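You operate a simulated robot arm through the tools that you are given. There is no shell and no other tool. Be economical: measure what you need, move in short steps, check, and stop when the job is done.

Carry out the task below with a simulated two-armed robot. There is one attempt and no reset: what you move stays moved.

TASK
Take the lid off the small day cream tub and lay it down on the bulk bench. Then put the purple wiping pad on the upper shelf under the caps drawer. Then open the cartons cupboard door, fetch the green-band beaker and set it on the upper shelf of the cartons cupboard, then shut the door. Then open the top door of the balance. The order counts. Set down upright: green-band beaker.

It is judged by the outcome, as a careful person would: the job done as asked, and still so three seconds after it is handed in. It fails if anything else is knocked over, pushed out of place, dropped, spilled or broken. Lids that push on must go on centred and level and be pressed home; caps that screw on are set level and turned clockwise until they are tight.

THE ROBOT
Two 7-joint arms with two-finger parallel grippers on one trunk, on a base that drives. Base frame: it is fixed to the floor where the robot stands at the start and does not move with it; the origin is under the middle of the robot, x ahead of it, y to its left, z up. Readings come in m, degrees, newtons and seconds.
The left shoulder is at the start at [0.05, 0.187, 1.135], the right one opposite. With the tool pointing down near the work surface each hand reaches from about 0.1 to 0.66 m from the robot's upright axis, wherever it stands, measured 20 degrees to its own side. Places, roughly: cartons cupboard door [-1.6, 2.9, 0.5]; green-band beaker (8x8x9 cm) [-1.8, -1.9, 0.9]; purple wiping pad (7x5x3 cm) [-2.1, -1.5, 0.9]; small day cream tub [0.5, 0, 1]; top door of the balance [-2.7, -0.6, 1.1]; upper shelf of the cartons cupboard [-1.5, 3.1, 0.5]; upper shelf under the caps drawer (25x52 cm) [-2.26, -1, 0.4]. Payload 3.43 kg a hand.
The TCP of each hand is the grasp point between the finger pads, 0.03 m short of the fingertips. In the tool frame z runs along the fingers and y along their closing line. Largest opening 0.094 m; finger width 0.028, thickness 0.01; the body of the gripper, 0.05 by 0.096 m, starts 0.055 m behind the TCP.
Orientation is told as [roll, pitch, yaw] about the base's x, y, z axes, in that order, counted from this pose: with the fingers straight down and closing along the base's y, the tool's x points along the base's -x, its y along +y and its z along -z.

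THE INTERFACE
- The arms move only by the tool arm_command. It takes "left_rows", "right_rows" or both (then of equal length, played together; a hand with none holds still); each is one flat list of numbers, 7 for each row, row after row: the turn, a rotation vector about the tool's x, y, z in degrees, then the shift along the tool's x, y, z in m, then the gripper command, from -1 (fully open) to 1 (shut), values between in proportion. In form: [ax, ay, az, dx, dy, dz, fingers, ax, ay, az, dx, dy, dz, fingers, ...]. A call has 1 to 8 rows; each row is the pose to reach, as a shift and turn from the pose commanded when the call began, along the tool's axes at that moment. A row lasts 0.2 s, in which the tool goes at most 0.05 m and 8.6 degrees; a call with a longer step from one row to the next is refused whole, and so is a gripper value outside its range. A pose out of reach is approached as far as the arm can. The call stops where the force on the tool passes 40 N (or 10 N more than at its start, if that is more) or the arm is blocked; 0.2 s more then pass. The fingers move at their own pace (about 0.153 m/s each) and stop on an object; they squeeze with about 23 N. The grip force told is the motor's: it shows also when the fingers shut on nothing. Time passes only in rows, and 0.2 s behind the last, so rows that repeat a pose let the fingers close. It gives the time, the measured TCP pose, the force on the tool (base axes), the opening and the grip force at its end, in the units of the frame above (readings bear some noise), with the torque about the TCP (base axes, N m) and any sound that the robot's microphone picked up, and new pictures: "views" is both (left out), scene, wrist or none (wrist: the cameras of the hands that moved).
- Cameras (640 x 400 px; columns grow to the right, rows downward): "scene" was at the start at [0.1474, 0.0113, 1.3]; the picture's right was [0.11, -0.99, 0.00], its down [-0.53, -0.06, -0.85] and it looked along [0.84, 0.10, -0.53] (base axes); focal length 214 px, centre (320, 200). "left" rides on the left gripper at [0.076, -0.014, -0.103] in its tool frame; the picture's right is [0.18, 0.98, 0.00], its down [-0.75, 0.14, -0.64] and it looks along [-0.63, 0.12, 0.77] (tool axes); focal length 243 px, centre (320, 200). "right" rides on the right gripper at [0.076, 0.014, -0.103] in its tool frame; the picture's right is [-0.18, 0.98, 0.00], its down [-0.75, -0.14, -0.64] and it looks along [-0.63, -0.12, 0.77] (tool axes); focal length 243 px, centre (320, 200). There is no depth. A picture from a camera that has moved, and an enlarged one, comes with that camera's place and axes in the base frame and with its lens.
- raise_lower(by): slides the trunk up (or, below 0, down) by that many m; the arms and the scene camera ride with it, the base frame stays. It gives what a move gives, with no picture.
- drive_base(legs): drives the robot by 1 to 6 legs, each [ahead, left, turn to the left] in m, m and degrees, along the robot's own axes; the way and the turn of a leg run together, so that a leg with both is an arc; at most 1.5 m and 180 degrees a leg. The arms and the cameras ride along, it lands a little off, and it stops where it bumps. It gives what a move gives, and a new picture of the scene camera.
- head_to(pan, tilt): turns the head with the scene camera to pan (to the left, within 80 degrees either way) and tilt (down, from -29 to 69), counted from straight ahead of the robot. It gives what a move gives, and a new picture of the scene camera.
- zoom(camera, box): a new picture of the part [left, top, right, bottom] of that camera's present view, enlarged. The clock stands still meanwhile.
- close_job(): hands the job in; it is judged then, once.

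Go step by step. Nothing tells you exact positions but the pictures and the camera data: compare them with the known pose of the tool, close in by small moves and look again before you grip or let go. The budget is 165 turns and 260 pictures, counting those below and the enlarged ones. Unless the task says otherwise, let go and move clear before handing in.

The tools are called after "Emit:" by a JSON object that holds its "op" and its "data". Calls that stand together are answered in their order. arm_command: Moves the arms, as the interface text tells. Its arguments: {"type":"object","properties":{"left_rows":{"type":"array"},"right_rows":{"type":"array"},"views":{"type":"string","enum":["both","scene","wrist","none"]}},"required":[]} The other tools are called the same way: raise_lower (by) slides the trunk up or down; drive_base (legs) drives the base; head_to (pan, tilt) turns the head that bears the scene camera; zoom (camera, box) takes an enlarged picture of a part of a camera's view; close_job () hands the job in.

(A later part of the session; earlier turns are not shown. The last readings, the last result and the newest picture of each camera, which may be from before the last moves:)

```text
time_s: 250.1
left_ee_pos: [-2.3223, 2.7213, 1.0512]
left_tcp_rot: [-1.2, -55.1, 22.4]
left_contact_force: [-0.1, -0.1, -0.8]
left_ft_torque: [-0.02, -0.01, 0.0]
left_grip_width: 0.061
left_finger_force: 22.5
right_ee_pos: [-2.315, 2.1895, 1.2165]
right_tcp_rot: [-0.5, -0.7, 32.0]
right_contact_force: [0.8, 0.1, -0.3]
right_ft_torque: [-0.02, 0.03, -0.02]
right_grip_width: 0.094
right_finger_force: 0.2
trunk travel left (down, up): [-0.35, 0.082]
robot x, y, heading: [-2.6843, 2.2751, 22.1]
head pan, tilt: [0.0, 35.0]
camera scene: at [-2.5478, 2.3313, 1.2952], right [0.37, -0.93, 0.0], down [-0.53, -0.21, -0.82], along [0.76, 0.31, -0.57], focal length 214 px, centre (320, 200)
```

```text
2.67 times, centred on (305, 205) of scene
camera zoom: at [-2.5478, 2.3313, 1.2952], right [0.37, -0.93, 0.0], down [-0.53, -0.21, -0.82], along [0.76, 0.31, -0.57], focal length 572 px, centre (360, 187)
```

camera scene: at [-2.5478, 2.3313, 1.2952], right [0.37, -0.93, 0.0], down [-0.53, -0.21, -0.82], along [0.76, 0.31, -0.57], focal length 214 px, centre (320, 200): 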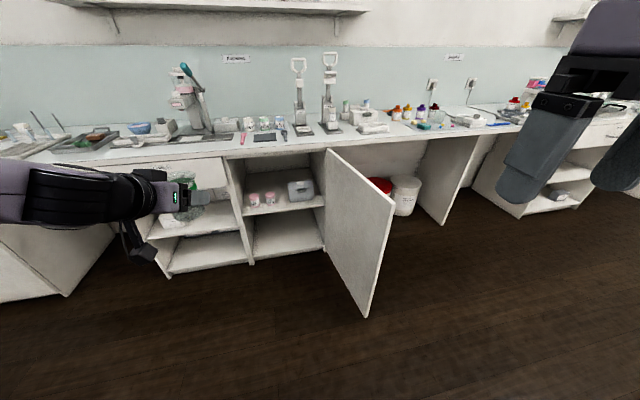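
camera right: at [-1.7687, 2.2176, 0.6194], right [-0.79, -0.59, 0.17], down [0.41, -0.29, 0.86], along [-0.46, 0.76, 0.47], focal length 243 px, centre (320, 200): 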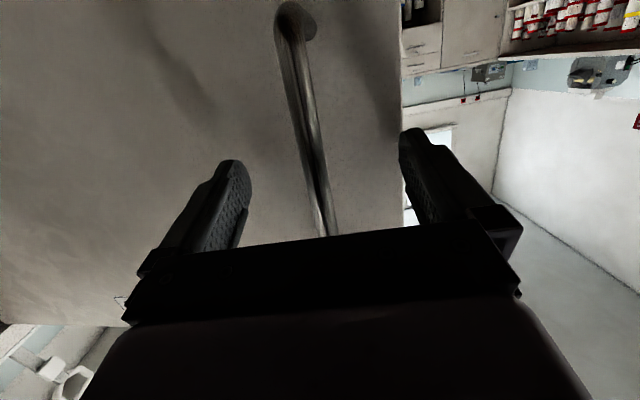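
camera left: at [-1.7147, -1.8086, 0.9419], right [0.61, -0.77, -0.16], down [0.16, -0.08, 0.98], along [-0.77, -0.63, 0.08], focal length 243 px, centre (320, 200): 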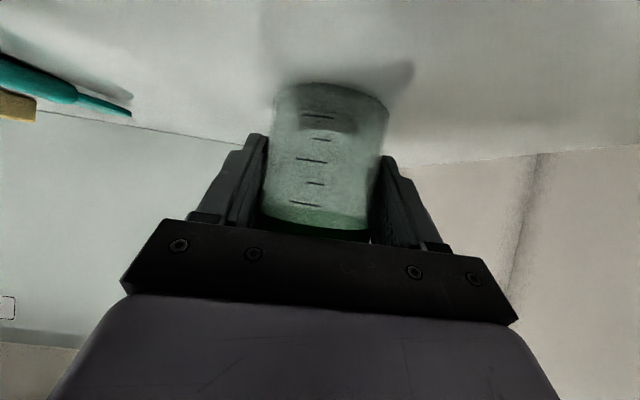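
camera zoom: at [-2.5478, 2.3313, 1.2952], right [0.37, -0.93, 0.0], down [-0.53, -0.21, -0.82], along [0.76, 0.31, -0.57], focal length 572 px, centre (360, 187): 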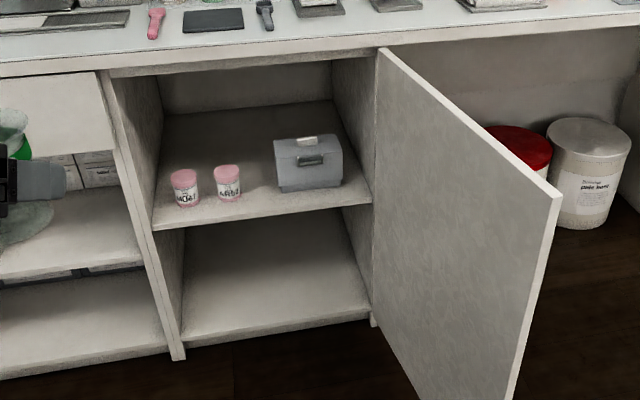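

The open cupboard's upper shelf holds two pink jars at the left front and a grey box at the right. I'll go closer and lower the trunk to find a safe free spot.

Emit:
{"op": "drive_base", "data": {"legs": [[0.41, 0.13, 0]]}}

Emit:
{"op": "raise_lower", "data": {"by": -0.25}}

Emit:
{"op": "head_to", "data": {"pan": 10, "tilt": 35}}

Emit:
{"op": "zoom", "data": {"camera": "scene", "box": [180, 130, 400, 290]}}

```text
time_s: 252.8
left_ee_pos: [-1.9948, 2.9998, 1.0512]
left_tcp_rot: [-1.1, -55.0, 22.6]
left_contact_force: [-0.4, 0.6, 0.3]
left_ft_torque: [0.0, 0.01, -0.02]
left_grip_width: 0.0611
left_finger_force: 22.9
right_ee_pos: [-1.9851, 2.4663, 1.2182]
right_tcp_rot: [-0.3, -0.8, 32.3]
right_contact_force: [-0.7, 0.6, -0.5]
right_ft_torque: [0.02, 0.02, -0.02]
right_grip_width: 0.0941
right_finger_force: 0.1
trunk travel left (down, up): [-0.35, 0.082]
robot x, y, heading: [-2.3552, 2.5492, 22.2]
head pan, tilt: [0.0, 35.0]
camera scene: at [-2.2192, 2.6075, 1.2951], right [0.38, -0.93, 0.0], down [-0.53, -0.22, -0.82], along [0.76, 0.31, -0.57], focal length 214 px, centre (320, 200)
```

scene: 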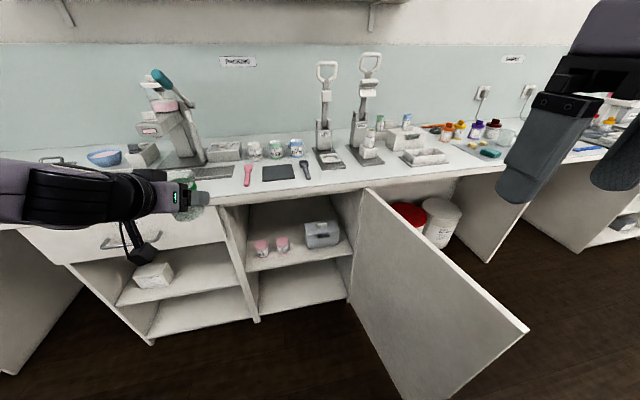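

```text
time_s: 255.3
left_ee_pos: [-1.9932, 2.9992, 0.8012]
left_tcp_rot: [-1.1, -55.0, 22.8]
left_contact_force: [-0.7, 0.2, -0.5]
left_ft_torque: [-0.04, 0.01, 0.01]
left_grip_width: 0.0613
left_finger_force: 22.6
right_ee_pos: [-1.9853, 2.4655, 0.9685]
right_tcp_rot: [-0.5, -0.8, 32.3]
right_contact_force: [0.0, -0.3, -0.4]
right_ft_torque: [0.0, 0.02, 0.02]
right_grip_width: 0.0939
right_finger_force: 0.0
trunk travel left (down, up): [-0.1, 0.332]
robot x, y, heading: [-2.3534, 2.548, 22.1]
head pan, tilt: [0.0, 35.0]
```

```text
time_s: 256.1
left_ee_pos: [-1.9945, 2.9979, 0.8015]
left_tcp_rot: [-1.1, -54.9, 22.7]
left_contact_force: [-1.0, 0.9, -0.7]
left_ft_torque: [-0.01, -0.01, -0.01]
left_grip_width: 0.061
left_finger_force: 23.0
right_ee_pos: [-1.9848, 2.4662, 0.9674]
right_tcp_rot: [-0.3, -0.8, 32.3]
right_contact_force: [-0.3, 0.3, 0.4]
right_ft_torque: [0.03, -0.01, -0.03]
right_grip_width: 0.0941
right_finger_force: 0.1
trunk travel left (down, up): [-0.1, 0.332]
robot x, y, heading: [-2.3564, 2.5507, 22.1]
head pan, tilt: [10.0, 35.0]
camera scene: at [-2.2265, 2.6209, 1.0452], right [0.53, -0.85, 0.0], down [-0.49, -0.31, -0.82], along [0.69, 0.44, -0.57], focal length 214 px, centre (320, 200)
```

scene: 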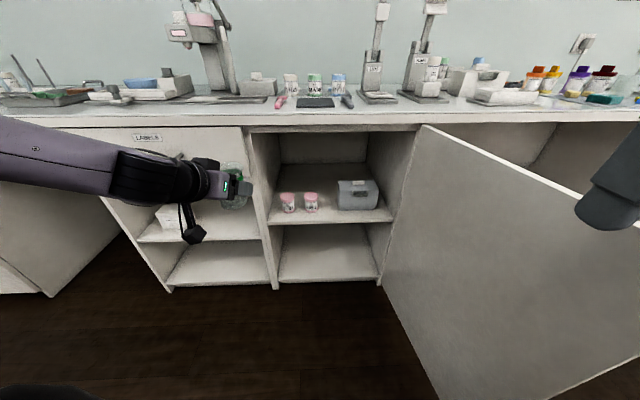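

```text
2.50 times, centred on (290, 210) of scene
camera zoom: at [-2.2265, 2.6209, 1.0452], right [0.53, -0.85, 0.0], down [-0.49, -0.31, -0.82], along [0.69, 0.44, -0.57], focal length 536 px, centre (395, 175)
```

zoom: 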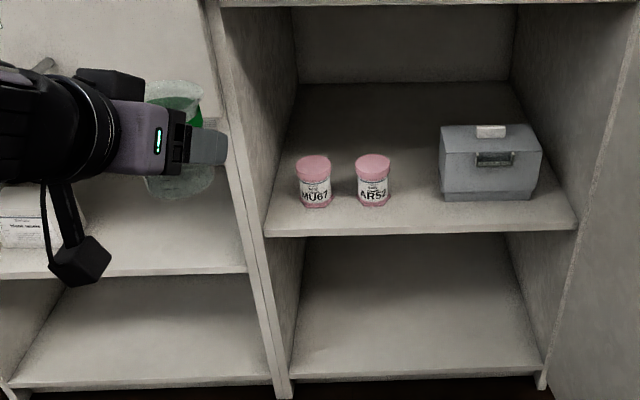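

Triangulated: shelf surface z≈0.467; jars at left front (a≈0.385/0.485 m from the hinge, top ≈0.545), box at a≈0.10–0.26. Free space is behind, in the corridor at a≈0.315, depth ≈0.27. I turn to heading ~27° and bring the beaker in front of the opening.

Emit:
{"op": "drive_base", "data": {"legs": [[0.026, -0.031, 4.9]]}}

Emit:
{"op": "arm_command", "data": {"left_rows": [-0.8, 0, -0.56, 0.0135, -0.034, 0.0247, 1, -1.6, 0, -1.1, 0.027, -0.068, 0.049, 1, -2.4, 0, -1.7, 0.0405, -0.1015, 0.074, 1, -3.2, 0, -2.2, 0.054, -0.135, 0.0986, 1, -4, 0, -2.8, 0.0676, -0.169, 0.123, 1, -4.8, 0, -3.35, 0.081, -0.203, 0.148, 1, -5.57, 0, -3.9, 0.0946, -0.237, 0.1726, 1], "views": "both"}}

```text
time_s: 257.0
left_ee_pos: [-1.9977, 3.0095, 0.801]
left_tcp_rot: [-1.1, -55.1, 27.4]
left_contact_force: [-0.6, -0.5, -0.2]
left_ft_torque: [-0.05, 0.02, 0.02]
left_grip_width: 0.0613
left_finger_force: 23.2
right_ee_pos: [-1.9428, 2.4807, 0.9683]
right_tcp_rot: [-0.3, -0.7, 37.1]
right_contact_force: [-0.4, 0.4, 0.1]
right_ft_torque: [-0.02, -0.02, 0.04]
right_grip_width: 0.0942
right_finger_force: 0.0
trunk travel left (down, up): [-0.1, 0.332]
robot x, y, heading: [-2.3155, 2.5324, 27.5]
head pan, tilt: [10.0, 35.0]
camera scene: at [-2.1963, 2.6144, 1.0452], right [0.6, -0.8, 0.0], down [-0.46, -0.35, -0.82], along [0.65, 0.49, -0.57], focal length 214 px, centre (320, 200)
```

scene: 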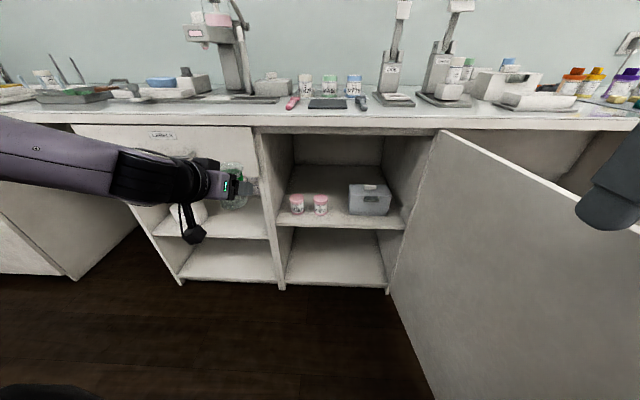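

```text
time_s: 258.6
left_ee_pos: [-1.9316, 2.9358, 0.7214]
left_tcp_rot: [-1.1, -54.9, 34.4]
left_contact_force: [1.0, 0.9, -0.9]
left_ft_torque: [0.01, -0.02, -0.03]
left_grip_width: 0.061
left_finger_force: 23.5
left hand out of reach, approached as far as the arm can: row 4, 5, 6, 7
right_ee_pos: [-1.9434, 2.4816, 0.9671]
right_tcp_rot: [-0.3, -0.8, 37.0]
right_contact_force: [-0.4, 0.0, -0.2]
right_ft_torque: [0.01, 0.01, 0.03]
right_grip_width: 0.0939
right_finger_force: 0.1
trunk travel left (down, up): [-0.1, 0.332]
robot x, y, heading: [-2.3185, 2.5337, 27.1]
head pan, tilt: [10.0, 35.0]
camera scene: at [-2.1963, 2.6144, 1.0452], right [0.6, -0.8, 0.0], down [-0.46, -0.35, -0.82], along [0.65, 0.49, -0.57], focal length 214 px, centre (320, 200)
camera left: at [-2.0295, 2.8515, 0.7204], right [-0.63, 0.76, -0.16], down [-0.16, 0.08, 0.98], along [0.76, 0.64, 0.07], focal length 243 px, centre (320, 200)
```

scene: 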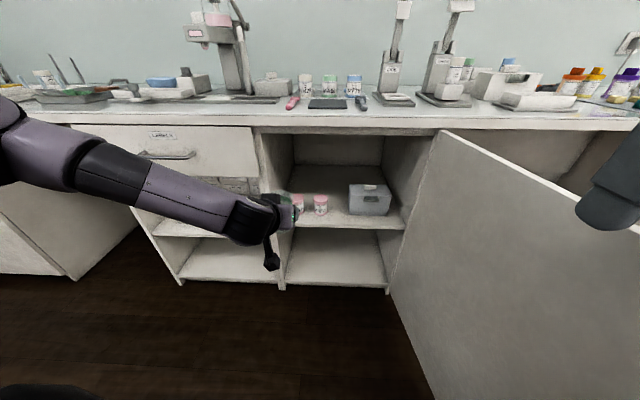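
left: 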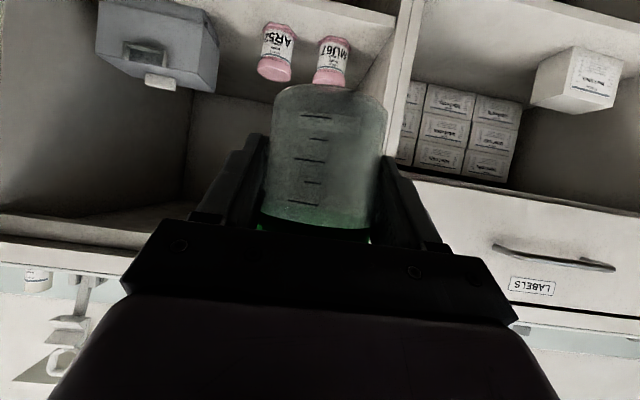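

The arm runs out at that pose, so I'll turn the base to heading ~10°, keep the hand aligned with the cupboard, and lower the trunk the rest of the way.

Emit:
{"op": "raise_lower", "data": {"by": -0.09}}

Emit:
{"op": "drive_base", "data": {"legs": [[0.031, 0.022, -17]]}}

Emit:
{"op": "arm_command", "data": {"left_rows": [-4.6, 0, -3.25, 0, 0, 0, 1, -9.3, 0, -6.5, 0, 0, 0, 1, -13.9, 0, -9.75, 0, 0, 0, 1], "views": "both"}}

```text
time_s: 259.9
left_ee_pos: [-1.9315, 2.9347, 0.6322]
left_tcp_rot: [-1.3, -54.9, 34.2]
left_contact_force: [0.3, -0.4, -0.5]
left_ft_torque: [0.07, 0.03, 0.0]
left_grip_width: 0.0612
left_finger_force: 23.2
right_ee_pos: [-1.942, 2.4795, 0.8789]
right_tcp_rot: [-0.5, -0.9, 37.2]
right_contact_force: [-0.5, 0.5, 0.2]
right_ft_torque: [-0.01, 0.02, -0.03]
right_grip_width: 0.0937
right_finger_force: 0.1
trunk travel left (down, up): [-0.01, 0.422]
robot x, y, heading: [-2.3175, 2.5357, 26.9]
head pan, tilt: [10.0, 35.0]
```

```text
time_s: 261.2
left_ee_pos: [-1.8092, 2.8351, 0.6323]
left_tcp_rot: [-1.3, -54.9, 17.3]
left_contact_force: [0.1, -0.1, -1.3]
left_ft_torque: [0.01, -0.01, -0.04]
left_grip_width: 0.0609
left_finger_force: 23.2
right_ee_pos: [-1.9522, 2.4032, 0.8789]
right_tcp_rot: [-0.5, -0.8, 20.1]
right_contact_force: [-0.3, 0.2, -0.9]
right_ft_torque: [0.0, -0.04, 0.05]
right_grip_width: 0.0939
right_finger_force: 0.1
trunk travel left (down, up): [-0.01, 0.422]
robot x, y, heading: [-2.2968, 2.5644, 10.0]
head pan, tilt: [10.0, 35.0]
camera scene: at [-2.1561, 2.6058, 0.9552], right [0.34, -0.94, 0.0], down [-0.54, -0.2, -0.82], along [0.77, 0.28, -0.57], focal length 214 px, centre (320, 200)
```

scene: 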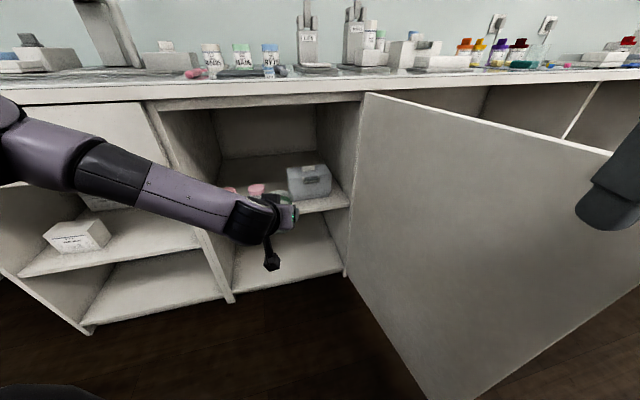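

```text
time_s: 262.1
left_ee_pos: [-1.826, 2.8665, 0.6496]
left_tcp_rot: [-1.1, -54.6, 34.4]
left_contact_force: [-0.7, 1.0, -1.3]
left_ft_torque: [-0.01, 0.01, 0.01]
left_grip_width: 0.0611
left_finger_force: 23.0
left hand out of reach, approached as far as the arm can: row 1, 2, 3
right_ee_pos: [-1.9524, 2.4041, 0.8776]
right_tcp_rot: [-0.4, -0.7, 20.1]
right_contact_force: [1.2, -0.4, -0.2]
right_ft_torque: [0.0, 0.02, -0.03]
right_grip_width: 0.094
right_finger_force: 0.0
trunk travel left (down, up): [-0.01, 0.422]
robot x, y, heading: [-2.2956, 2.567, 10.0]
head pan, tilt: [10.0, 35.0]
camera scene: at [-2.1561, 2.6059, 0.9552], right [0.34, -0.94, 0.0], down [-0.54, -0.2, -0.82], along [0.77, 0.28, -0.57], focal length 214 px, centre (320, 200)
camera left: at [-1.9238, 2.7834, 0.6482], right [-0.63, 0.76, -0.16], down [-0.16, 0.08, 0.98], along [0.76, 0.64, 0.07], focal length 243 px, centre (320, 200)
```

scene: 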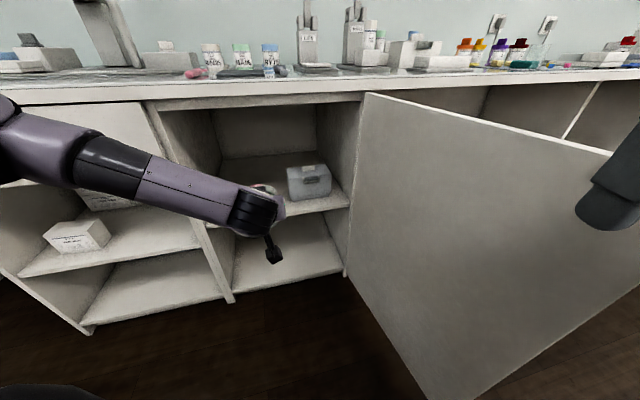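
left: 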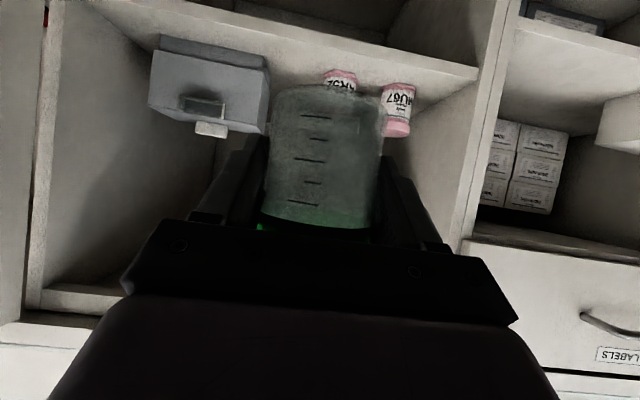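

The left forearm comes in from the side because the arm is too folded; a straighter arm, further from the cupboard, should align it. I'll back up and test an extended pose in free space.

Emit:
{"op": "drive_base", "data": {"legs": [[-0.35, 0, 0]]}}

Emit:
{"op": "arm_command", "data": {"left_rows": [3.6, 0, 2.5, -0.016, -0.0193, 0.033, 1, 7.2, 0, 5, -0.032, -0.0386, 0.066, 1, 10.8, 0, 7.6, -0.047, -0.058, 0.099, 1, 14.4, 0, 10.1, -0.063, -0.077, 0.132, 1, 18, 0, 12.6, -0.079, -0.0965, 0.165, 1], "views": "scene"}}

```text
time_s: 264.3
left_ee_pos: [-2.1673, 2.8065, 0.6491]
left_tcp_rot: [-1.2, -54.6, 34.4]
left_contact_force: [-0.6, 1.0, -1.1]
left_ft_torque: [0.02, 0.02, 0.0]
left_grip_width: 0.0613
left_finger_force: 23.6
right_ee_pos: [-2.2939, 2.3424, 0.8784]
right_tcp_rot: [-0.3, -0.7, 20.1]
right_contact_force: [-0.3, 0.6, -0.1]
right_ft_torque: [-0.02, -0.01, -0.02]
right_grip_width: 0.0938
right_finger_force: 0.1
trunk travel left (down, up): [-0.01, 0.422]
robot x, y, heading: [-2.6386, 2.5046, 10.0]
head pan, tilt: [10.0, 35.0]
camera scene: at [-2.4978, 2.5451, 0.9552], right [0.34, -0.94, 0.0], down [-0.54, -0.2, -0.82], along [0.77, 0.28, -0.57], focal length 214 px, centre (320, 200)
```

scene: 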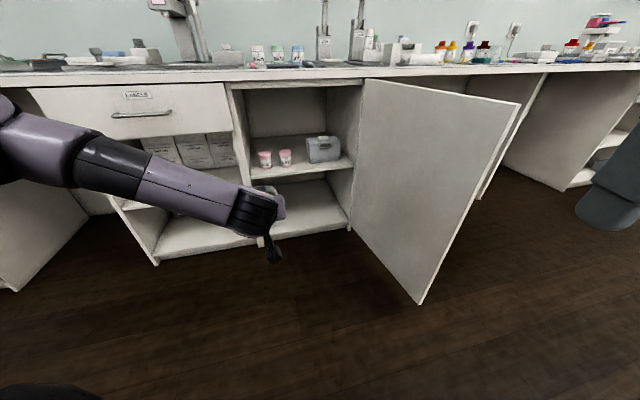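

```text
time_s: 265.5
left_ee_pos: [-2.037, 2.8598, 0.6546]
left_tcp_rot: [-1.3, -54.9, 12.2]
left_contact_force: [0.7, 0.1, 0.0]
left_ft_torque: [0.02, 0.02, 0.02]
left_grip_width: 0.0611
left_finger_force: 22.3
left hand out of reach, approached as far as the arm can: row 1, 2, 3, 4, 5
right_ee_pos: [-2.294, 2.3428, 0.8788]
right_tcp_rot: [-0.4, -0.9, 20.0]
right_contact_force: [-0.6, -0.2, -0.1]
right_ft_torque: [0.0, 0.0, 0.03]
right_grip_width: 0.094
right_finger_force: 0.1
trunk travel left (down, up): [-0.01, 0.422]
robot x, y, heading: [-2.6383, 2.5028, 10.3]
head pan, tilt: [10.0, 35.0]
camera scene: at [-2.4978, 2.545, 0.9552], right [0.34, -0.94, 0.0], down [-0.54, -0.2, -0.82], along [0.77, 0.28, -0.57], focal length 214 px, centre (320, 200)
```

scene: 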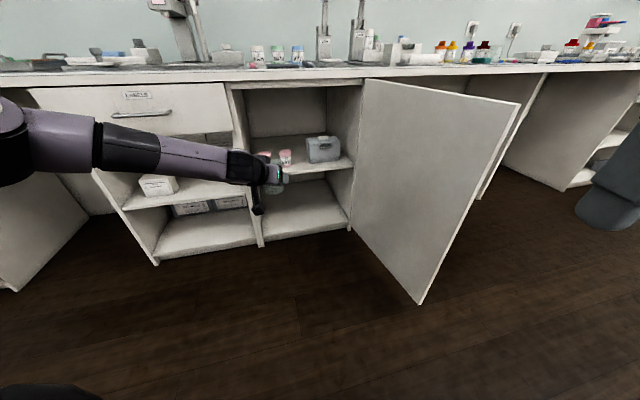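

I'll instead set the beaker at the shelf's front between jar and box (about (-1.600, 2.974)), where the arm stays outside. Approach in stages at a safe height.

Emit:
{"op": "drive_base", "data": {"legs": [[0.33, 0.025, 0]]}}

Emit:
{"op": "zoom", "data": {"camera": "scene", "box": [160, 90, 400, 280]}}

Emit:
{"op": "zoom", "data": {"camera": "left", "box": [0, 0, 640, 400]}}

```text
time_s: 267.7
left_ee_pos: [-1.7126, 2.9401, 0.6545]
left_tcp_rot: [-1.5, -55.0, 12.3]
left_contact_force: [0.2, -0.4, -0.5]
left_ft_torque: [-0.01, 0.0, -0.01]
left_grip_width: 0.0611
left_finger_force: 22.6
right_ee_pos: [-1.972, 2.4249, 0.8774]
right_tcp_rot: [-0.5, -0.9, 20.0]
right_contact_force: [0.0, 0.0, -0.3]
right_ft_torque: [-0.01, -0.01, -0.01]
right_grip_width: 0.094
right_finger_force: 0.2
trunk travel left (down, up): [-0.01, 0.422]
robot x, y, heading: [-2.3153, 2.5872, 9.7]
head pan, tilt: [10.0, 35.0]
camera scene: at [-2.1756, 2.6269, 0.9552], right [0.34, -0.94, 0.0], down [-0.54, -0.2, -0.82], along [0.77, 0.28, -0.57], focal length 214 px, centre (320, 200)
```

scene: 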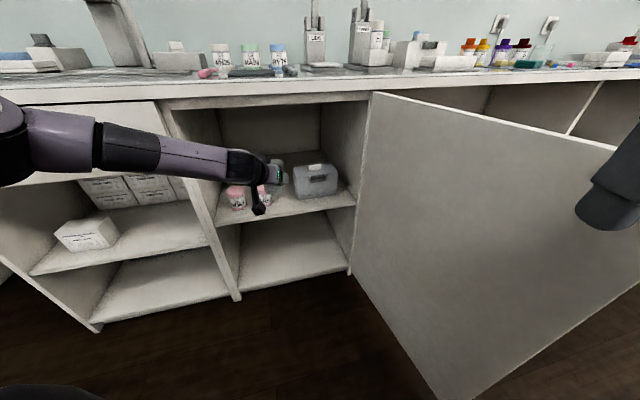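

```text
2.11 times, centred on (280, 185) of scene
camera zoom: at [-2.1756, 2.6269, 0.9552], right [0.34, -0.94, 0.0], down [-0.54, -0.2, -0.82], along [0.77, 0.28, -0.57], focal length 452 px, centre (404, 232)
```

zoom: 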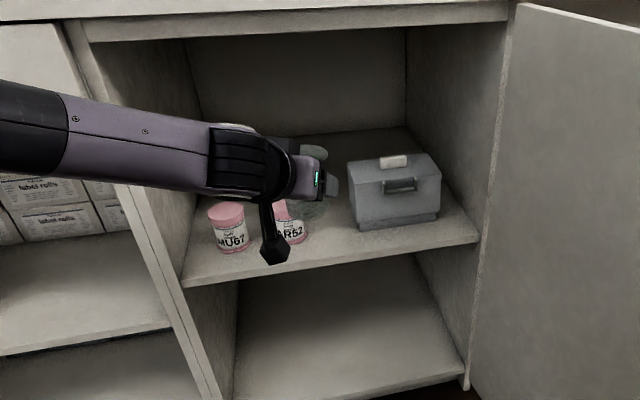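

```text
1.00 times, centred on (320, 200) of left (not enlarged: the box is as wide or as high as the picture)
camera zoom: at [-1.835, 2.9002, 0.6531], right [-0.29, 0.94, -0.16], down [-0.12, 0.13, 0.98], along [0.95, 0.31, 0.07], focal length 243 px, centre (320, 200)
```

zoom: 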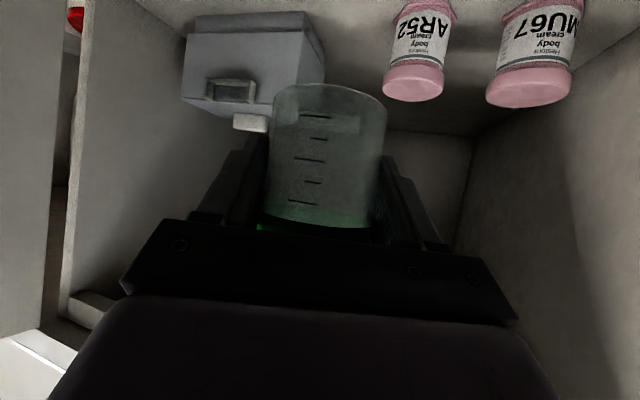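

Positions agree with the new view. First lift the right hand clear above the door's top edge, then drive the last 12 cm.

Emit:
{"op": "arm_command", "data": {"right_rows": [0, 0, 0, 0.02, 0, -0.04, -1, 0, 0, 0, 0.04, 0, -0.08, -1, 0, 0, 0, 0.05, 0, -0.12, -1], "views": "none"}}

Emit:
{"op": "drive_base", "data": {"legs": [[0.117, 0.014, 0]]}}

Emit:
{"op": "zoom", "data": {"camera": "left", "box": [0, 0, 640, 400]}}

Emit:
{"op": "zoom", "data": {"camera": "scene", "box": [160, 90, 400, 280]}}

```text
time_s: 268.5
left_ee_pos: [-1.7126, 2.9417, 0.6542]
left_tcp_rot: [-1.3, -54.9, 12.2]
left_contact_force: [0.5, -0.5, -1.3]
left_ft_torque: [0.01, 0.01, 0.0]
left_grip_width: 0.061
left_finger_force: 22.8
right_ee_pos: [-2.0177, 2.4125, 0.9861]
right_tcp_rot: [-0.1, -0.8, 20.0]
right_contact_force: [-0.2, -0.4, -0.8]
right_ft_torque: [0.01, 0.0, 0.02]
right_grip_width: 0.0938
right_finger_force: 0.1
right hand out of reach, approached as far as the arm can: row 3
trunk travel left (down, up): [-0.01, 0.422]
robot x, y, heading: [-2.3147, 2.5863, 10.0]
head pan, tilt: [10.0, 35.0]
```

```text
time_s: 269.7
left_ee_pos: [-1.602, 2.9748, 0.6551]
left_tcp_rot: [-1.4, -55.0, 12.3]
left_contact_force: [0.2, 0.0, -1.0]
left_ft_torque: [0.01, 0.0, 0.0]
left_grip_width: 0.0613
left_finger_force: 22.7
right_ee_pos: [-1.9051, 2.447, 0.9864]
right_tcp_rot: [-0.3, -0.9, 20.2]
right_contact_force: [-0.5, 0.2, 0.2]
right_ft_torque: [0.03, 0.0, -0.02]
right_grip_width: 0.0939
right_finger_force: 0.0
trunk travel left (down, up): [-0.01, 0.422]
robot x, y, heading: [-2.2038, 2.618, 9.9]
head pan, tilt: [10.0, 35.0]
camera scene: at [-2.0636, 2.6609, 0.9552], right [0.34, -0.94, 0.0], down [-0.54, -0.2, -0.82], along [0.77, 0.28, -0.57], focal length 214 px, centre (320, 200)
```

scene: 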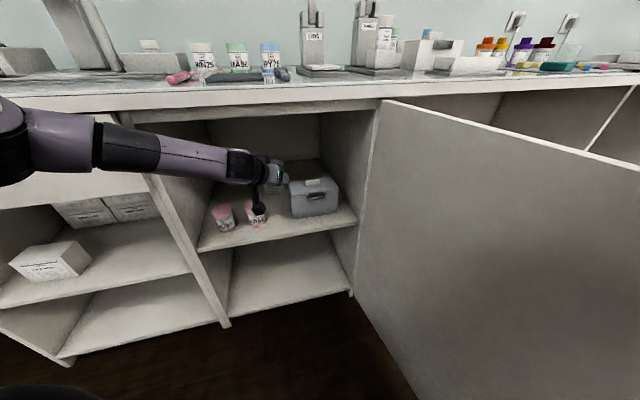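

```text
1.00 times, centred on (320, 200) of left (not enlarged: the box is as wide or as high as the picture)
camera zoom: at [-1.7235, 2.9347, 0.6531], right [-0.29, 0.94, -0.16], down [-0.12, 0.13, 0.98], along [0.95, 0.31, 0.07], focal length 243 px, centre (320, 200)
```

zoom: 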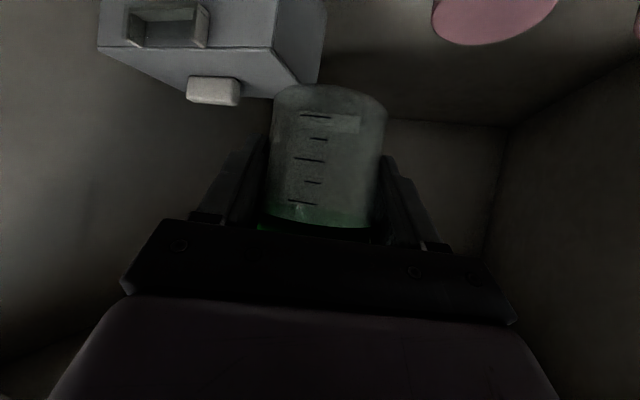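

```text
2.11 times, centred on (280, 185) of scene
camera zoom: at [-2.0636, 2.6609, 0.9552], right [0.34, -0.94, 0.0], down [-0.54, -0.2, -0.82], along [0.77, 0.28, -0.57], focal length 452 px, centre (404, 232)
```

zoom: 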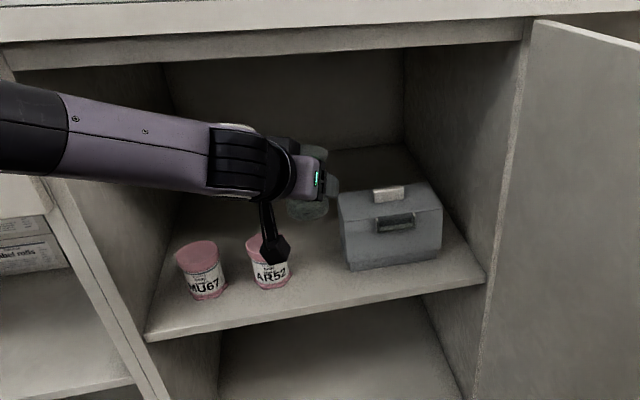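

Emit:
{"op": "arm_command", "data": {"left_rows": [0, 0, 0, 0.025, 0, 0.0175, 1, 0, 0, 0, 0.05, 0, 0.035, 1, 0, 0, 0, 0.074, 0, 0.0515, 1], "views": "none"}}

Emit:
{"op": "zoom", "data": {"camera": "scene", "box": [160, 90, 400, 280]}}

```text
time_s: 270.5
left_ee_pos: [-1.6356, 2.9882, 0.5938]
left_tcp_rot: [-1.5, -54.9, 12.5]
left_contact_force: [-0.1, 0.9, -1.1]
left_ft_torque: [-0.02, -0.01, 0.01]
left_grip_width: 0.061
left_finger_force: 22.5
left hand out of reach, approached as far as the arm can: row 1, 2, 3
right_ee_pos: [-1.9053, 2.4478, 0.9859]
right_tcp_rot: [-0.3, -0.9, 20.1]
right_contact_force: [0.1, 0.0, -0.5]
right_ft_torque: [0.0, -0.01, 0.04]
right_grip_width: 0.094
right_finger_force: 0.0
trunk travel left (down, up): [-0.01, 0.422]
robot x, y, heading: [-2.2069, 2.6186, 9.9]
head pan, tilt: [10.0, 35.0]
```

```text
2.11 times, centred on (280, 185) of scene
camera zoom: at [-2.0636, 2.6609, 0.9552], right [0.34, -0.94, 0.0], down [-0.54, -0.2, -0.82], along [0.77, 0.28, -0.57], focal length 452 px, centre (404, 232)
```

zoom: 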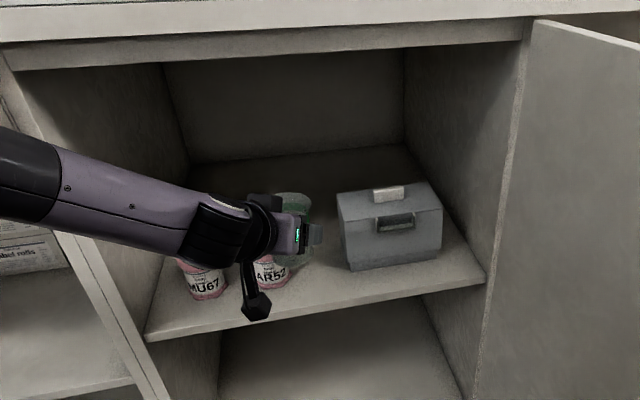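

At this distance the arm can't lower enough. I'll lift, back off, turn to heading ~20° and shorten the reach, testing the lowered pose in free space first.

Emit:
{"op": "arm_command", "data": {"left_rows": [0, 0, 0, -0.025, 0, -0.0175, 1, 0, 0, 0, -0.049, 0, -0.0345, 1], "views": "none"}}

Emit:
{"op": "drive_base", "data": {"legs": [[-0.142, -0.05, 0], [0, -0.059, 10]]}}

```text
time_s: 271.1
left_ee_pos: [-1.6361, 2.9894, 0.6537]
left_tcp_rot: [-1.4, -54.9, 12.2]
left_contact_force: [0.8, 0.4, -1.0]
left_ft_torque: [-0.03, -0.01, -0.02]
left_grip_width: 0.0614
left_finger_force: 22.8
right_ee_pos: [-1.9049, 2.4477, 0.9865]
right_tcp_rot: [-0.3, -0.8, 20.1]
right_contact_force: [0.6, 0.8, -0.2]
right_ft_torque: [-0.04, 0.02, 0.02]
right_grip_width: 0.0939
right_finger_force: 0.1
trunk travel left (down, up): [-0.01, 0.422]
robot x, y, heading: [-2.2006, 2.622, 9.8]
head pan, tilt: [10.0, 35.0]
```

```text
time_s: 273.3
left_ee_pos: [-1.8244, 2.9536, 0.6541]
left_tcp_rot: [-1.4, -54.9, 22.4]
left_contact_force: [0.7, -0.6, -0.6]
left_ft_torque: [-0.01, -0.02, 0.0]
left_grip_width: 0.0608
left_finger_force: 23.2
right_ee_pos: [-1.9945, 2.3714, 0.9857]
right_tcp_rot: [-0.3, -0.9, 30.1]
right_contact_force: [-0.1, -0.3, -0.5]
right_ft_torque: [-0.02, -0.02, 0.03]
right_grip_width: 0.0941
right_finger_force: 0.1
trunk travel left (down, up): [-0.01, 0.422]
robot x, y, heading: [-2.3181, 2.4904, 20.3]
head pan, tilt: [10.0, 35.0]
camera scene: at [-2.1883, 2.5545, 0.9552], right [0.5, -0.87, 0.0], down [-0.5, -0.29, -0.82], along [0.71, 0.41, -0.57], focal length 214 px, centre (320, 200)
```

scene: 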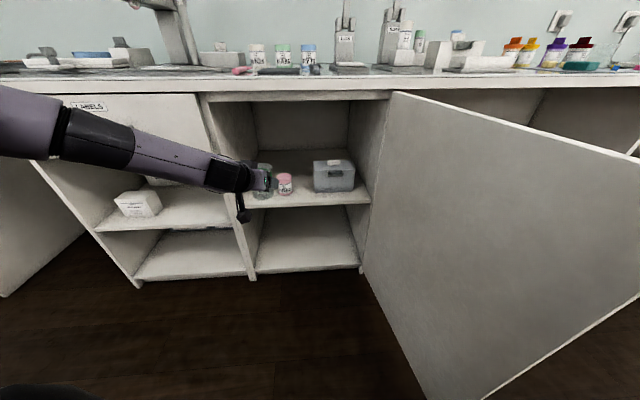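

Emit:
{"op": "arm_command", "data": {"left_rows": [0, 0, 0, 0.032, -0.016, 0.009, 1, 0, 0, 0, 0.064, -0.0315, 0.018, 1, 0, 0, 0, 0.096, -0.047, 0.026, 1, 0, 0, 0, 0.127, -0.063, 0.035, 1], "views": "scene"}}

```text
time_s: 274.3
left_ee_pos: [-1.872, 2.9032, 0.5711]
left_tcp_rot: [-1.5, -55.0, 22.4]
left_contact_force: [-0.8, -0.2, -0.2]
left_ft_torque: [-0.01, 0.03, 0.01]
left_grip_width: 0.0611
left_finger_force: 23.1
left hand out of reach, approached as far as the arm can: row 2, 3, 4
right_ee_pos: [-1.9952, 2.372, 0.9871]
right_tcp_rot: [-0.3, -0.9, 30.1]
right_contact_force: [-0.8, 0.1, 0.4]
right_ft_torque: [0.01, -0.02, -0.01]
right_grip_width: 0.094
right_finger_force: 0.0
trunk travel left (down, up): [-0.01, 0.422]
robot x, y, heading: [-2.3183, 2.4889, 20.0]
head pan, tilt: [10.0, 35.0]
camera scene: at [-2.1882, 2.5544, 0.9552], right [0.5, -0.87, 0.0], down [-0.5, -0.29, -0.82], along [0.71, 0.41, -0.57], focal length 214 px, centre (320, 200)
```

scene: 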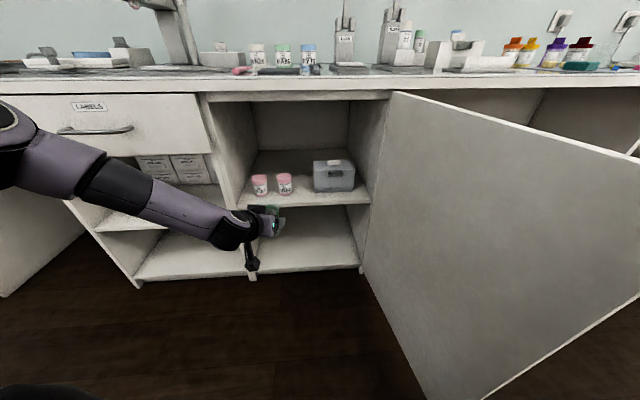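

Emit:
{"op": "arm_command", "data": {"left_rows": [0, 0, 0, 0.022, -0.029, -0.009, 1, 0, 0, 0, 0.045, -0.058, -0.017, 1, 0, 0, 0, 0.067, -0.087, -0.026, 1], "views": "scene"}}

```text
time_s: 275.1
left_ee_pos: [-1.921, 2.845, 0.5793]
left_tcp_rot: [-1.3, -54.8, 22.4]
left_contact_force: [0.6, -0.3, -1.4]
left_ft_torque: [-0.02, 0.01, 0.0]
left_grip_width: 0.061
left_finger_force: 23.0
left hand out of reach, approached as far as the arm can: row 1, 2, 3
right_ee_pos: [-1.9947, 2.3724, 0.9866]
right_tcp_rot: [-0.3, -0.9, 30.1]
right_contact_force: [-0.8, -0.3, -0.2]
right_ft_torque: [-0.03, 0.03, -0.01]
right_grip_width: 0.0938
right_finger_force: 0.1
trunk travel left (down, up): [-0.01, 0.422]
robot x, y, heading: [-2.3208, 2.4927, 20.3]
head pan, tilt: [10.0, 35.0]
camera scene: at [-2.1882, 2.5545, 0.9552], right [0.5, -0.87, 0.0], down [-0.5, -0.29, -0.82], along [0.71, 0.41, -0.57], focal length 214 px, centre (320, 200)
```

scene: 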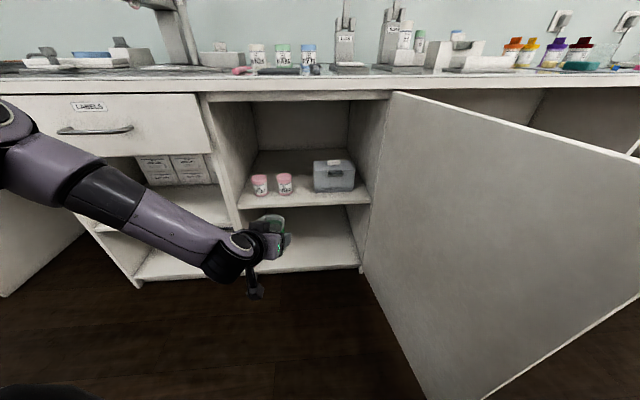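

A wrist limit stops it; turning the hand's heading to the right should relieve the bend. Test that here.

Emit:
{"op": "arm_command", "data": {"left_rows": [5.5, 0, 3.9, 0, 0, 0, 1, 11, 0, 7.8, 0, 0, 0, 1, 16.5, 0, 11.6, 0.015, 0, 0.01, 1, 22.1, 0, 15.5, 0.03, 0, 0.02, 1, 22.1, 0, 15.5, 0.05, 0, 0.034, 1], "views": "scene"}}

```text
time_s: 276.3
left_ee_pos: [-1.9193, 2.8569, 0.5992]
left_tcp_rot: [-1.2, -55.0, -4.9]
left_contact_force: [0.1, 0.3, -0.9]
left_ft_torque: [0.02, 0.0, -0.01]
left_grip_width: 0.0609
left_finger_force: 23.5
left hand out of reach, approached as far as the arm can: row 2, 3, 4, 5
right_ee_pos: [-1.9956, 2.3715, 0.9856]
right_tcp_rot: [-0.3, -0.9, 30.1]
right_contact_force: [0.6, 0.3, -0.1]
right_ft_torque: [0.01, 0.02, 0.01]
right_grip_width: 0.0941
right_finger_force: 0.0
trunk travel left (down, up): [-0.01, 0.422]
robot x, y, heading: [-2.3178, 2.4904, 19.7]
head pan, tilt: [10.0, 35.0]
camera scene: at [-2.1883, 2.5545, 0.9552], right [0.5, -0.87, 0.0], down [-0.5, -0.29, -0.82], along [0.71, 0.41, -0.57], focal length 214 px, centre (320, 200)
```

scene: 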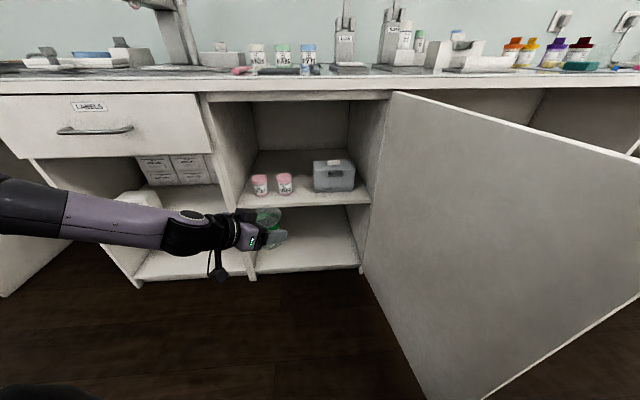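

The left arm cannot reach low enough with this grip. The right arm proved able to reach low with a 45° tilt, so I'll set the beaker down on a free bench spot and regrasp it with the right hand. First raise up and look at the bench top.

Emit:
{"op": "drive_base", "data": {"legs": [[-0.2, 0, 0]]}}

Emit:
{"op": "raise_lower", "data": {"by": 0.34}}

Emit:
{"op": "head_to", "data": {"pan": 12, "tilt": 25}}

```text
time_s: 277.9
left_ee_pos: [-2.1094, 2.7871, 0.5979]
left_tcp_rot: [-1.3, -54.9, -4.7]
left_contact_force: [0.8, 0.7, -0.8]
left_ft_torque: [-0.01, 0.01, 0.06]
left_grip_width: 0.0611
left_finger_force: 22.2
right_ee_pos: [-2.1842, 2.3036, 0.9869]
right_tcp_rot: [-0.4, -0.9, 30.3]
right_contact_force: [-0.4, 1.3, 0.4]
right_ft_torque: [0.0, -0.01, -0.02]
right_grip_width: 0.0941
right_finger_force: 0.0
trunk travel left (down, up): [-0.01, 0.422]
robot x, y, heading: [-2.5075, 2.4213, 20.1]
head pan, tilt: [10.0, 35.0]
camera scene: at [-2.3771, 2.4856, 0.9552], right [0.5, -0.86, 0.0], down [-0.5, -0.29, -0.82], along [0.71, 0.41, -0.57], focal length 214 px, centre (320, 200)
```

scene: 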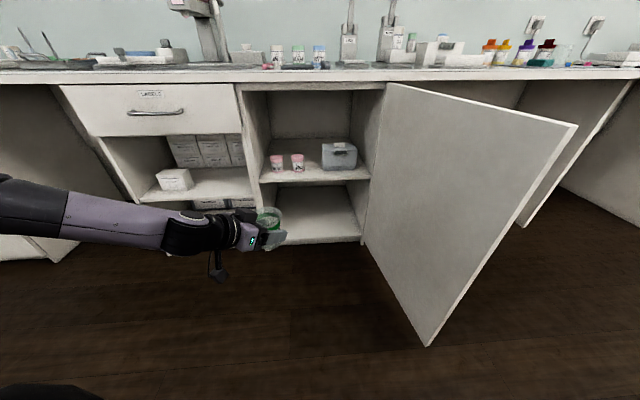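

```text
time_s: 281.2
left_ee_pos: [-2.1095, 2.7883, 0.9385]
left_tcp_rot: [-1.3, -55.1, -4.5]
left_contact_force: [0.3, 0.7, -0.5]
left_ft_torque: [-0.01, 0.04, 0.02]
left_grip_width: 0.0612
left_finger_force: 23.1
right_ee_pos: [-2.1842, 2.3037, 1.3263]
right_tcp_rot: [-0.3, -0.9, 30.2]
right_contact_force: [0.4, 0.5, -0.3]
right_ft_torque: [0.01, 0.02, 0.02]
right_grip_width: 0.0941
right_finger_force: 0.1
trunk travel left (down, up): [-0.35, 0.082]
robot x, y, heading: [-2.5095, 2.4204, 20.3]
head pan, tilt: [10.0, 35.0]
```

```text
time_s: 281.9
left_ee_pos: [-2.1098, 2.7882, 0.9381]
left_tcp_rot: [-1.3, -54.9, -4.6]
left_contact_force: [-0.6, 0.3, -0.3]
left_ft_torque: [-0.02, 0.0, 0.02]
left_grip_width: 0.0613
left_finger_force: 23.1
right_ee_pos: [-2.1832, 2.3043, 1.3265]
right_tcp_rot: [-0.3, -0.9, 30.1]
right_contact_force: [-0.6, 0.4, 0.0]
right_ft_torque: [-0.01, -0.02, 0.0]
right_grip_width: 0.0941
right_finger_force: 0.1
trunk travel left (down, up): [-0.35, 0.082]
robot x, y, heading: [-2.5104, 2.4198, 20.3]
head pan, tilt: [12.0, 25.0]
camera scene: at [-2.3753, 2.4904, 1.3109], right [0.53, -0.85, 0.0], down [-0.36, -0.23, -0.91], along [0.77, 0.48, -0.42], focal length 214 px, centre (320, 200)
```

scene: 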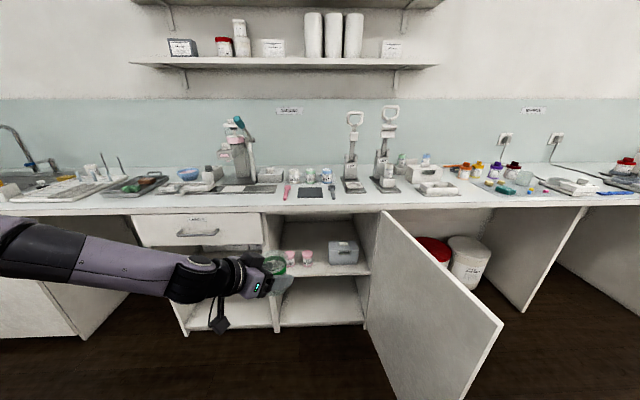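

Emit:
{"op": "zoom", "data": {"camera": "scene", "box": [170, 140, 430, 260]}}

```text
2.46 times, centred on (300, 200) of scene
camera zoom: at [-2.3753, 2.4904, 1.3109], right [0.53, -0.85, 0.0], down [-0.36, -0.23, -0.91], along [0.77, 0.48, -0.42], focal length 528 px, centre (369, 200)
```

zoom: 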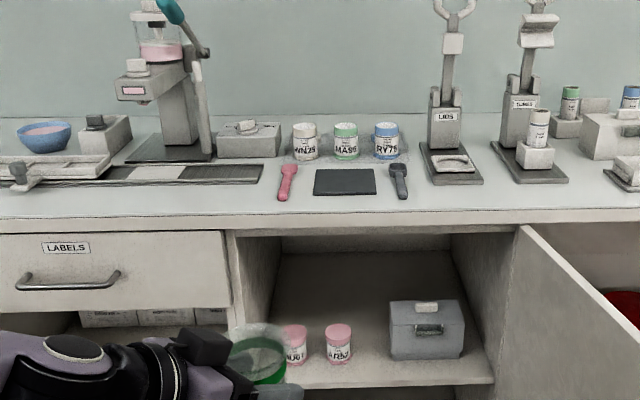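

There's a free spot on the bench front, in front of the "LIDS" press, at about (-1.531, 2.825). I'll raise and straighten the left hand, then approach with heading 0°.

Emit:
{"op": "arm_command", "data": {"left_rows": [-5.1, 0, -3.6, -0.025, 0.01, 0.01, 1, -10.2, 0, -7.2, -0.05, 0.021, 0.02, 1, -15.4, 0, -10.7, -0.076, 0.032, 0.03, 1, -20.5, 0, -14.3, -0.101, 0.0423, 0.04, 1], "views": "none"}}

Emit:
{"op": "drive_base", "data": {"legs": [[0.2835, 0.106, 0], [0, 0, -20.3]]}}

```text
time_s: 282.9
left_ee_pos: [-2.0159, 2.8227, 0.9968]
left_tcp_rot: [-1.1, -54.6, 20.4]
left_contact_force: [0.0, 0.0, -1.2]
left_ft_torque: [-0.03, 0.03, 0.0]
left_grip_width: 0.061
left_finger_force: 22.8
right_ee_pos: [-2.1836, 2.3033, 1.3259]
right_tcp_rot: [-0.3, -0.8, 30.4]
right_contact_force: [-0.4, -0.2, 0.1]
right_ft_torque: [0.0, 0.01, -0.03]
right_grip_width: 0.0942
right_finger_force: 0.1
trunk travel left (down, up): [-0.35, 0.082]
robot x, y, heading: [-2.5047, 2.4195, 20.1]
head pan, tilt: [12.0, 25.0]
```

```text
time_s: 286.1
left_ee_pos: [-1.6751, 2.8268, 0.9983]
left_tcp_rot: [-1.0, -54.8, 0.1]
left_contact_force: [-0.7, 0.2, 0.2]
left_ft_torque: [0.01, -0.01, 0.02]
left_grip_width: 0.0611
left_finger_force: 22.9
right_ee_pos: [-2.0103, 2.395, 1.327]
right_tcp_rot: [-0.2, -0.9, 10.2]
right_contact_force: [-0.4, 0.5, -0.6]
right_ft_torque: [-0.01, 0.0, -0.01]
right_grip_width: 0.0939
right_finger_force: 0.1
trunk travel left (down, up): [-0.35, 0.082]
robot x, y, heading: [-2.2722, 2.6189, 0.4]
head pan, tilt: [12.0, 25.0]
camera scene: at [-2.1273, 2.6369, 1.311], right [0.21, -0.98, 0.0], down [-0.41, -0.09, -0.91], along [0.89, 0.19, -0.42], focal length 214 px, centre (320, 200)
```

scene: 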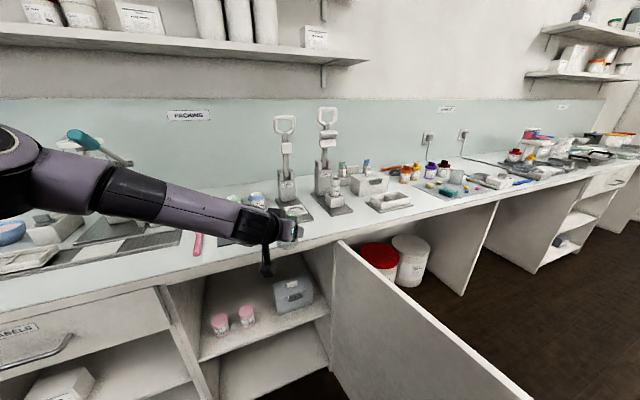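

Emit:
{"op": "drive_base", "data": {"legs": [[0.144, 0, 0]]}}

Emit:
{"op": "zoom", "data": {"camera": "scene", "box": [170, 150, 390, 310]}}

Emit:
{"op": "zoom", "data": {"camera": "left", "box": [0, 0, 640, 400]}}

```text
time_s: 287.4
left_ee_pos: [-1.5322, 2.8272, 0.9977]
left_tcp_rot: [-1.2, -54.6, 0.2]
left_contact_force: [0.2, 1.2, -2.0]
left_ft_torque: [0.05, -0.02, 0.02]
left_grip_width: 0.0612
left_finger_force: 22.5
right_ee_pos: [-1.8678, 2.3969, 1.3253]
right_tcp_rot: [-0.3, -0.7, 10.3]
right_contact_force: [0.9, 0.1, -1.0]
right_ft_torque: [0.01, 0.03, 0.01]
right_grip_width: 0.094
right_finger_force: 0.1
trunk travel left (down, up): [-0.35, 0.082]
robot x, y, heading: [-2.1344, 2.6171, 0.3]
head pan, tilt: [12.0, 25.0]
camera scene: at [-1.9835, 2.6376, 1.3108], right [0.21, -0.98, 0.0], down [-0.41, -0.09, -0.91], along [0.89, 0.19, -0.42], focal length 214 px, centre (320, 200)
```

scene: 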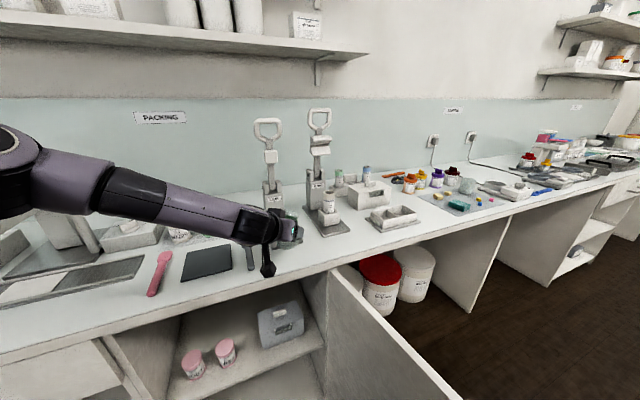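

```text
2.50 times, centred on (280, 230) of scene
camera zoom: at [-1.9835, 2.6376, 1.3108], right [0.21, -0.98, 0.0], down [-0.41, -0.09, -0.91], along [0.89, 0.19, -0.42], focal length 536 px, centre (420, 125)
```

zoom: 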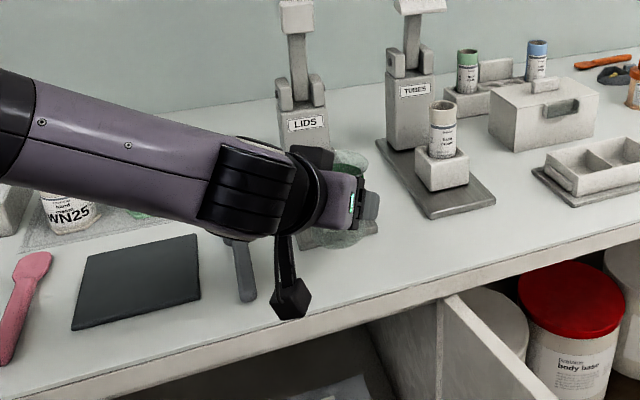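

```text
1.00 times, centred on (320, 200) of left (not enlarged: the box is as wide or as high as the picture)
camera zoom: at [-1.6596, 2.8127, 0.9962], right [-0.1, 0.98, -0.16], down [-0.09, 0.15, 0.98], along [0.99, 0.11, 0.07], focal length 243 px, centre (320, 200)
```

zoom: 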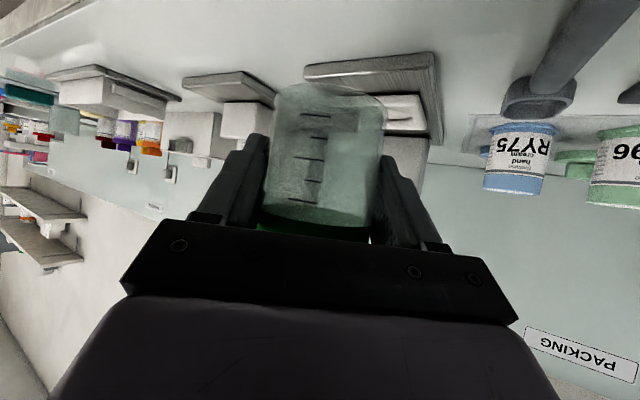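

Spot is clear: about 3 cm margin to the press base and the bench edge. Lower gently.

Emit:
{"op": "arm_command", "data": {"left_rows": [0, 0, 0, 0.014, 0, 0.01, 1, 0, 0, 0, 0.028, 0, 0.02, 1, 0, 0, 0, 0.035, 0, 0.0245, 1, 0, 0, 0, 0.04, 0, 0.028, 1, 0, 0, 0, 0.044, 0, 0.031, 1], "views": "wrist"}}

```text
time_s: 288.6
left_ee_pos: [-1.5386, 2.8325, 0.9493]
left_tcp_rot: [-1.3, -54.5, 0.3]
left_contact_force: [-0.8, 0.0, -1.4]
left_ft_torque: [-0.03, 0.02, -0.02]
left_grip_width: 0.0612
left_finger_force: 22.4
left hand out of reach, approached as far as the arm can: row 3, 4, 5
right_ee_pos: [-1.8683, 2.3963, 1.3264]
right_tcp_rot: [-0.3, -0.8, 10.2]
right_contact_force: [0.7, -0.3, 0.0]
right_ft_torque: [0.01, -0.01, 0.02]
right_grip_width: 0.0939
right_finger_force: 0.0
trunk travel left (down, up): [-0.35, 0.082]
robot x, y, heading: [-2.1313, 2.6188, 0.2]
head pan, tilt: [12.0, 25.0]
camera left: at [-1.6669, 2.819, 0.9477], right [-0.09, 0.98, -0.16], down [-0.09, 0.15, 0.98], along [0.99, 0.11, 0.07], focal length 243 px, centre (320, 200)
```

left: 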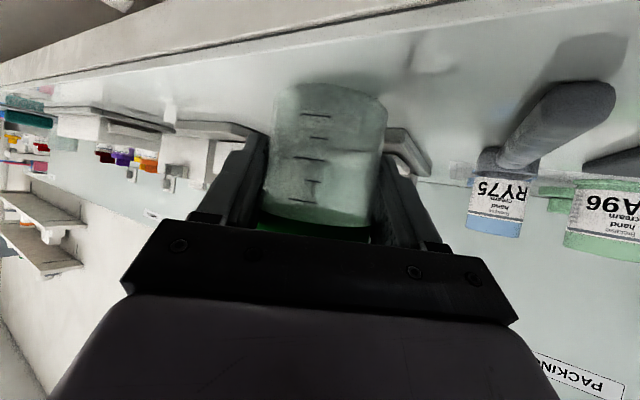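

Emit:
{"op": "raise_lower", "data": {"by": -0.005}}

```text
time_s: 289.2
left_ee_pos: [-1.5396, 2.8322, 0.9451]
left_tcp_rot: [-1.2, -54.7, 0.3]
left_contact_force: [0.1, 0.5, 2.0]
left_ft_torque: [0.11, -0.06, 0.01]
left_grip_width: 0.0613
left_finger_force: 23.0
right_ee_pos: [-1.869, 2.3967, 1.3212]
right_tcp_rot: [-0.3, -0.9, 10.1]
right_contact_force: [0.6, -0.4, -0.6]
right_ft_torque: [0.02, 0.02, 0.02]
right_grip_width: 0.094
right_finger_force: 0.1
trunk travel left (down, up): [-0.345, 0.087]
robot x, y, heading: [-2.1329, 2.62, 0.3]
head pan, tilt: [12.0, 25.0]
```

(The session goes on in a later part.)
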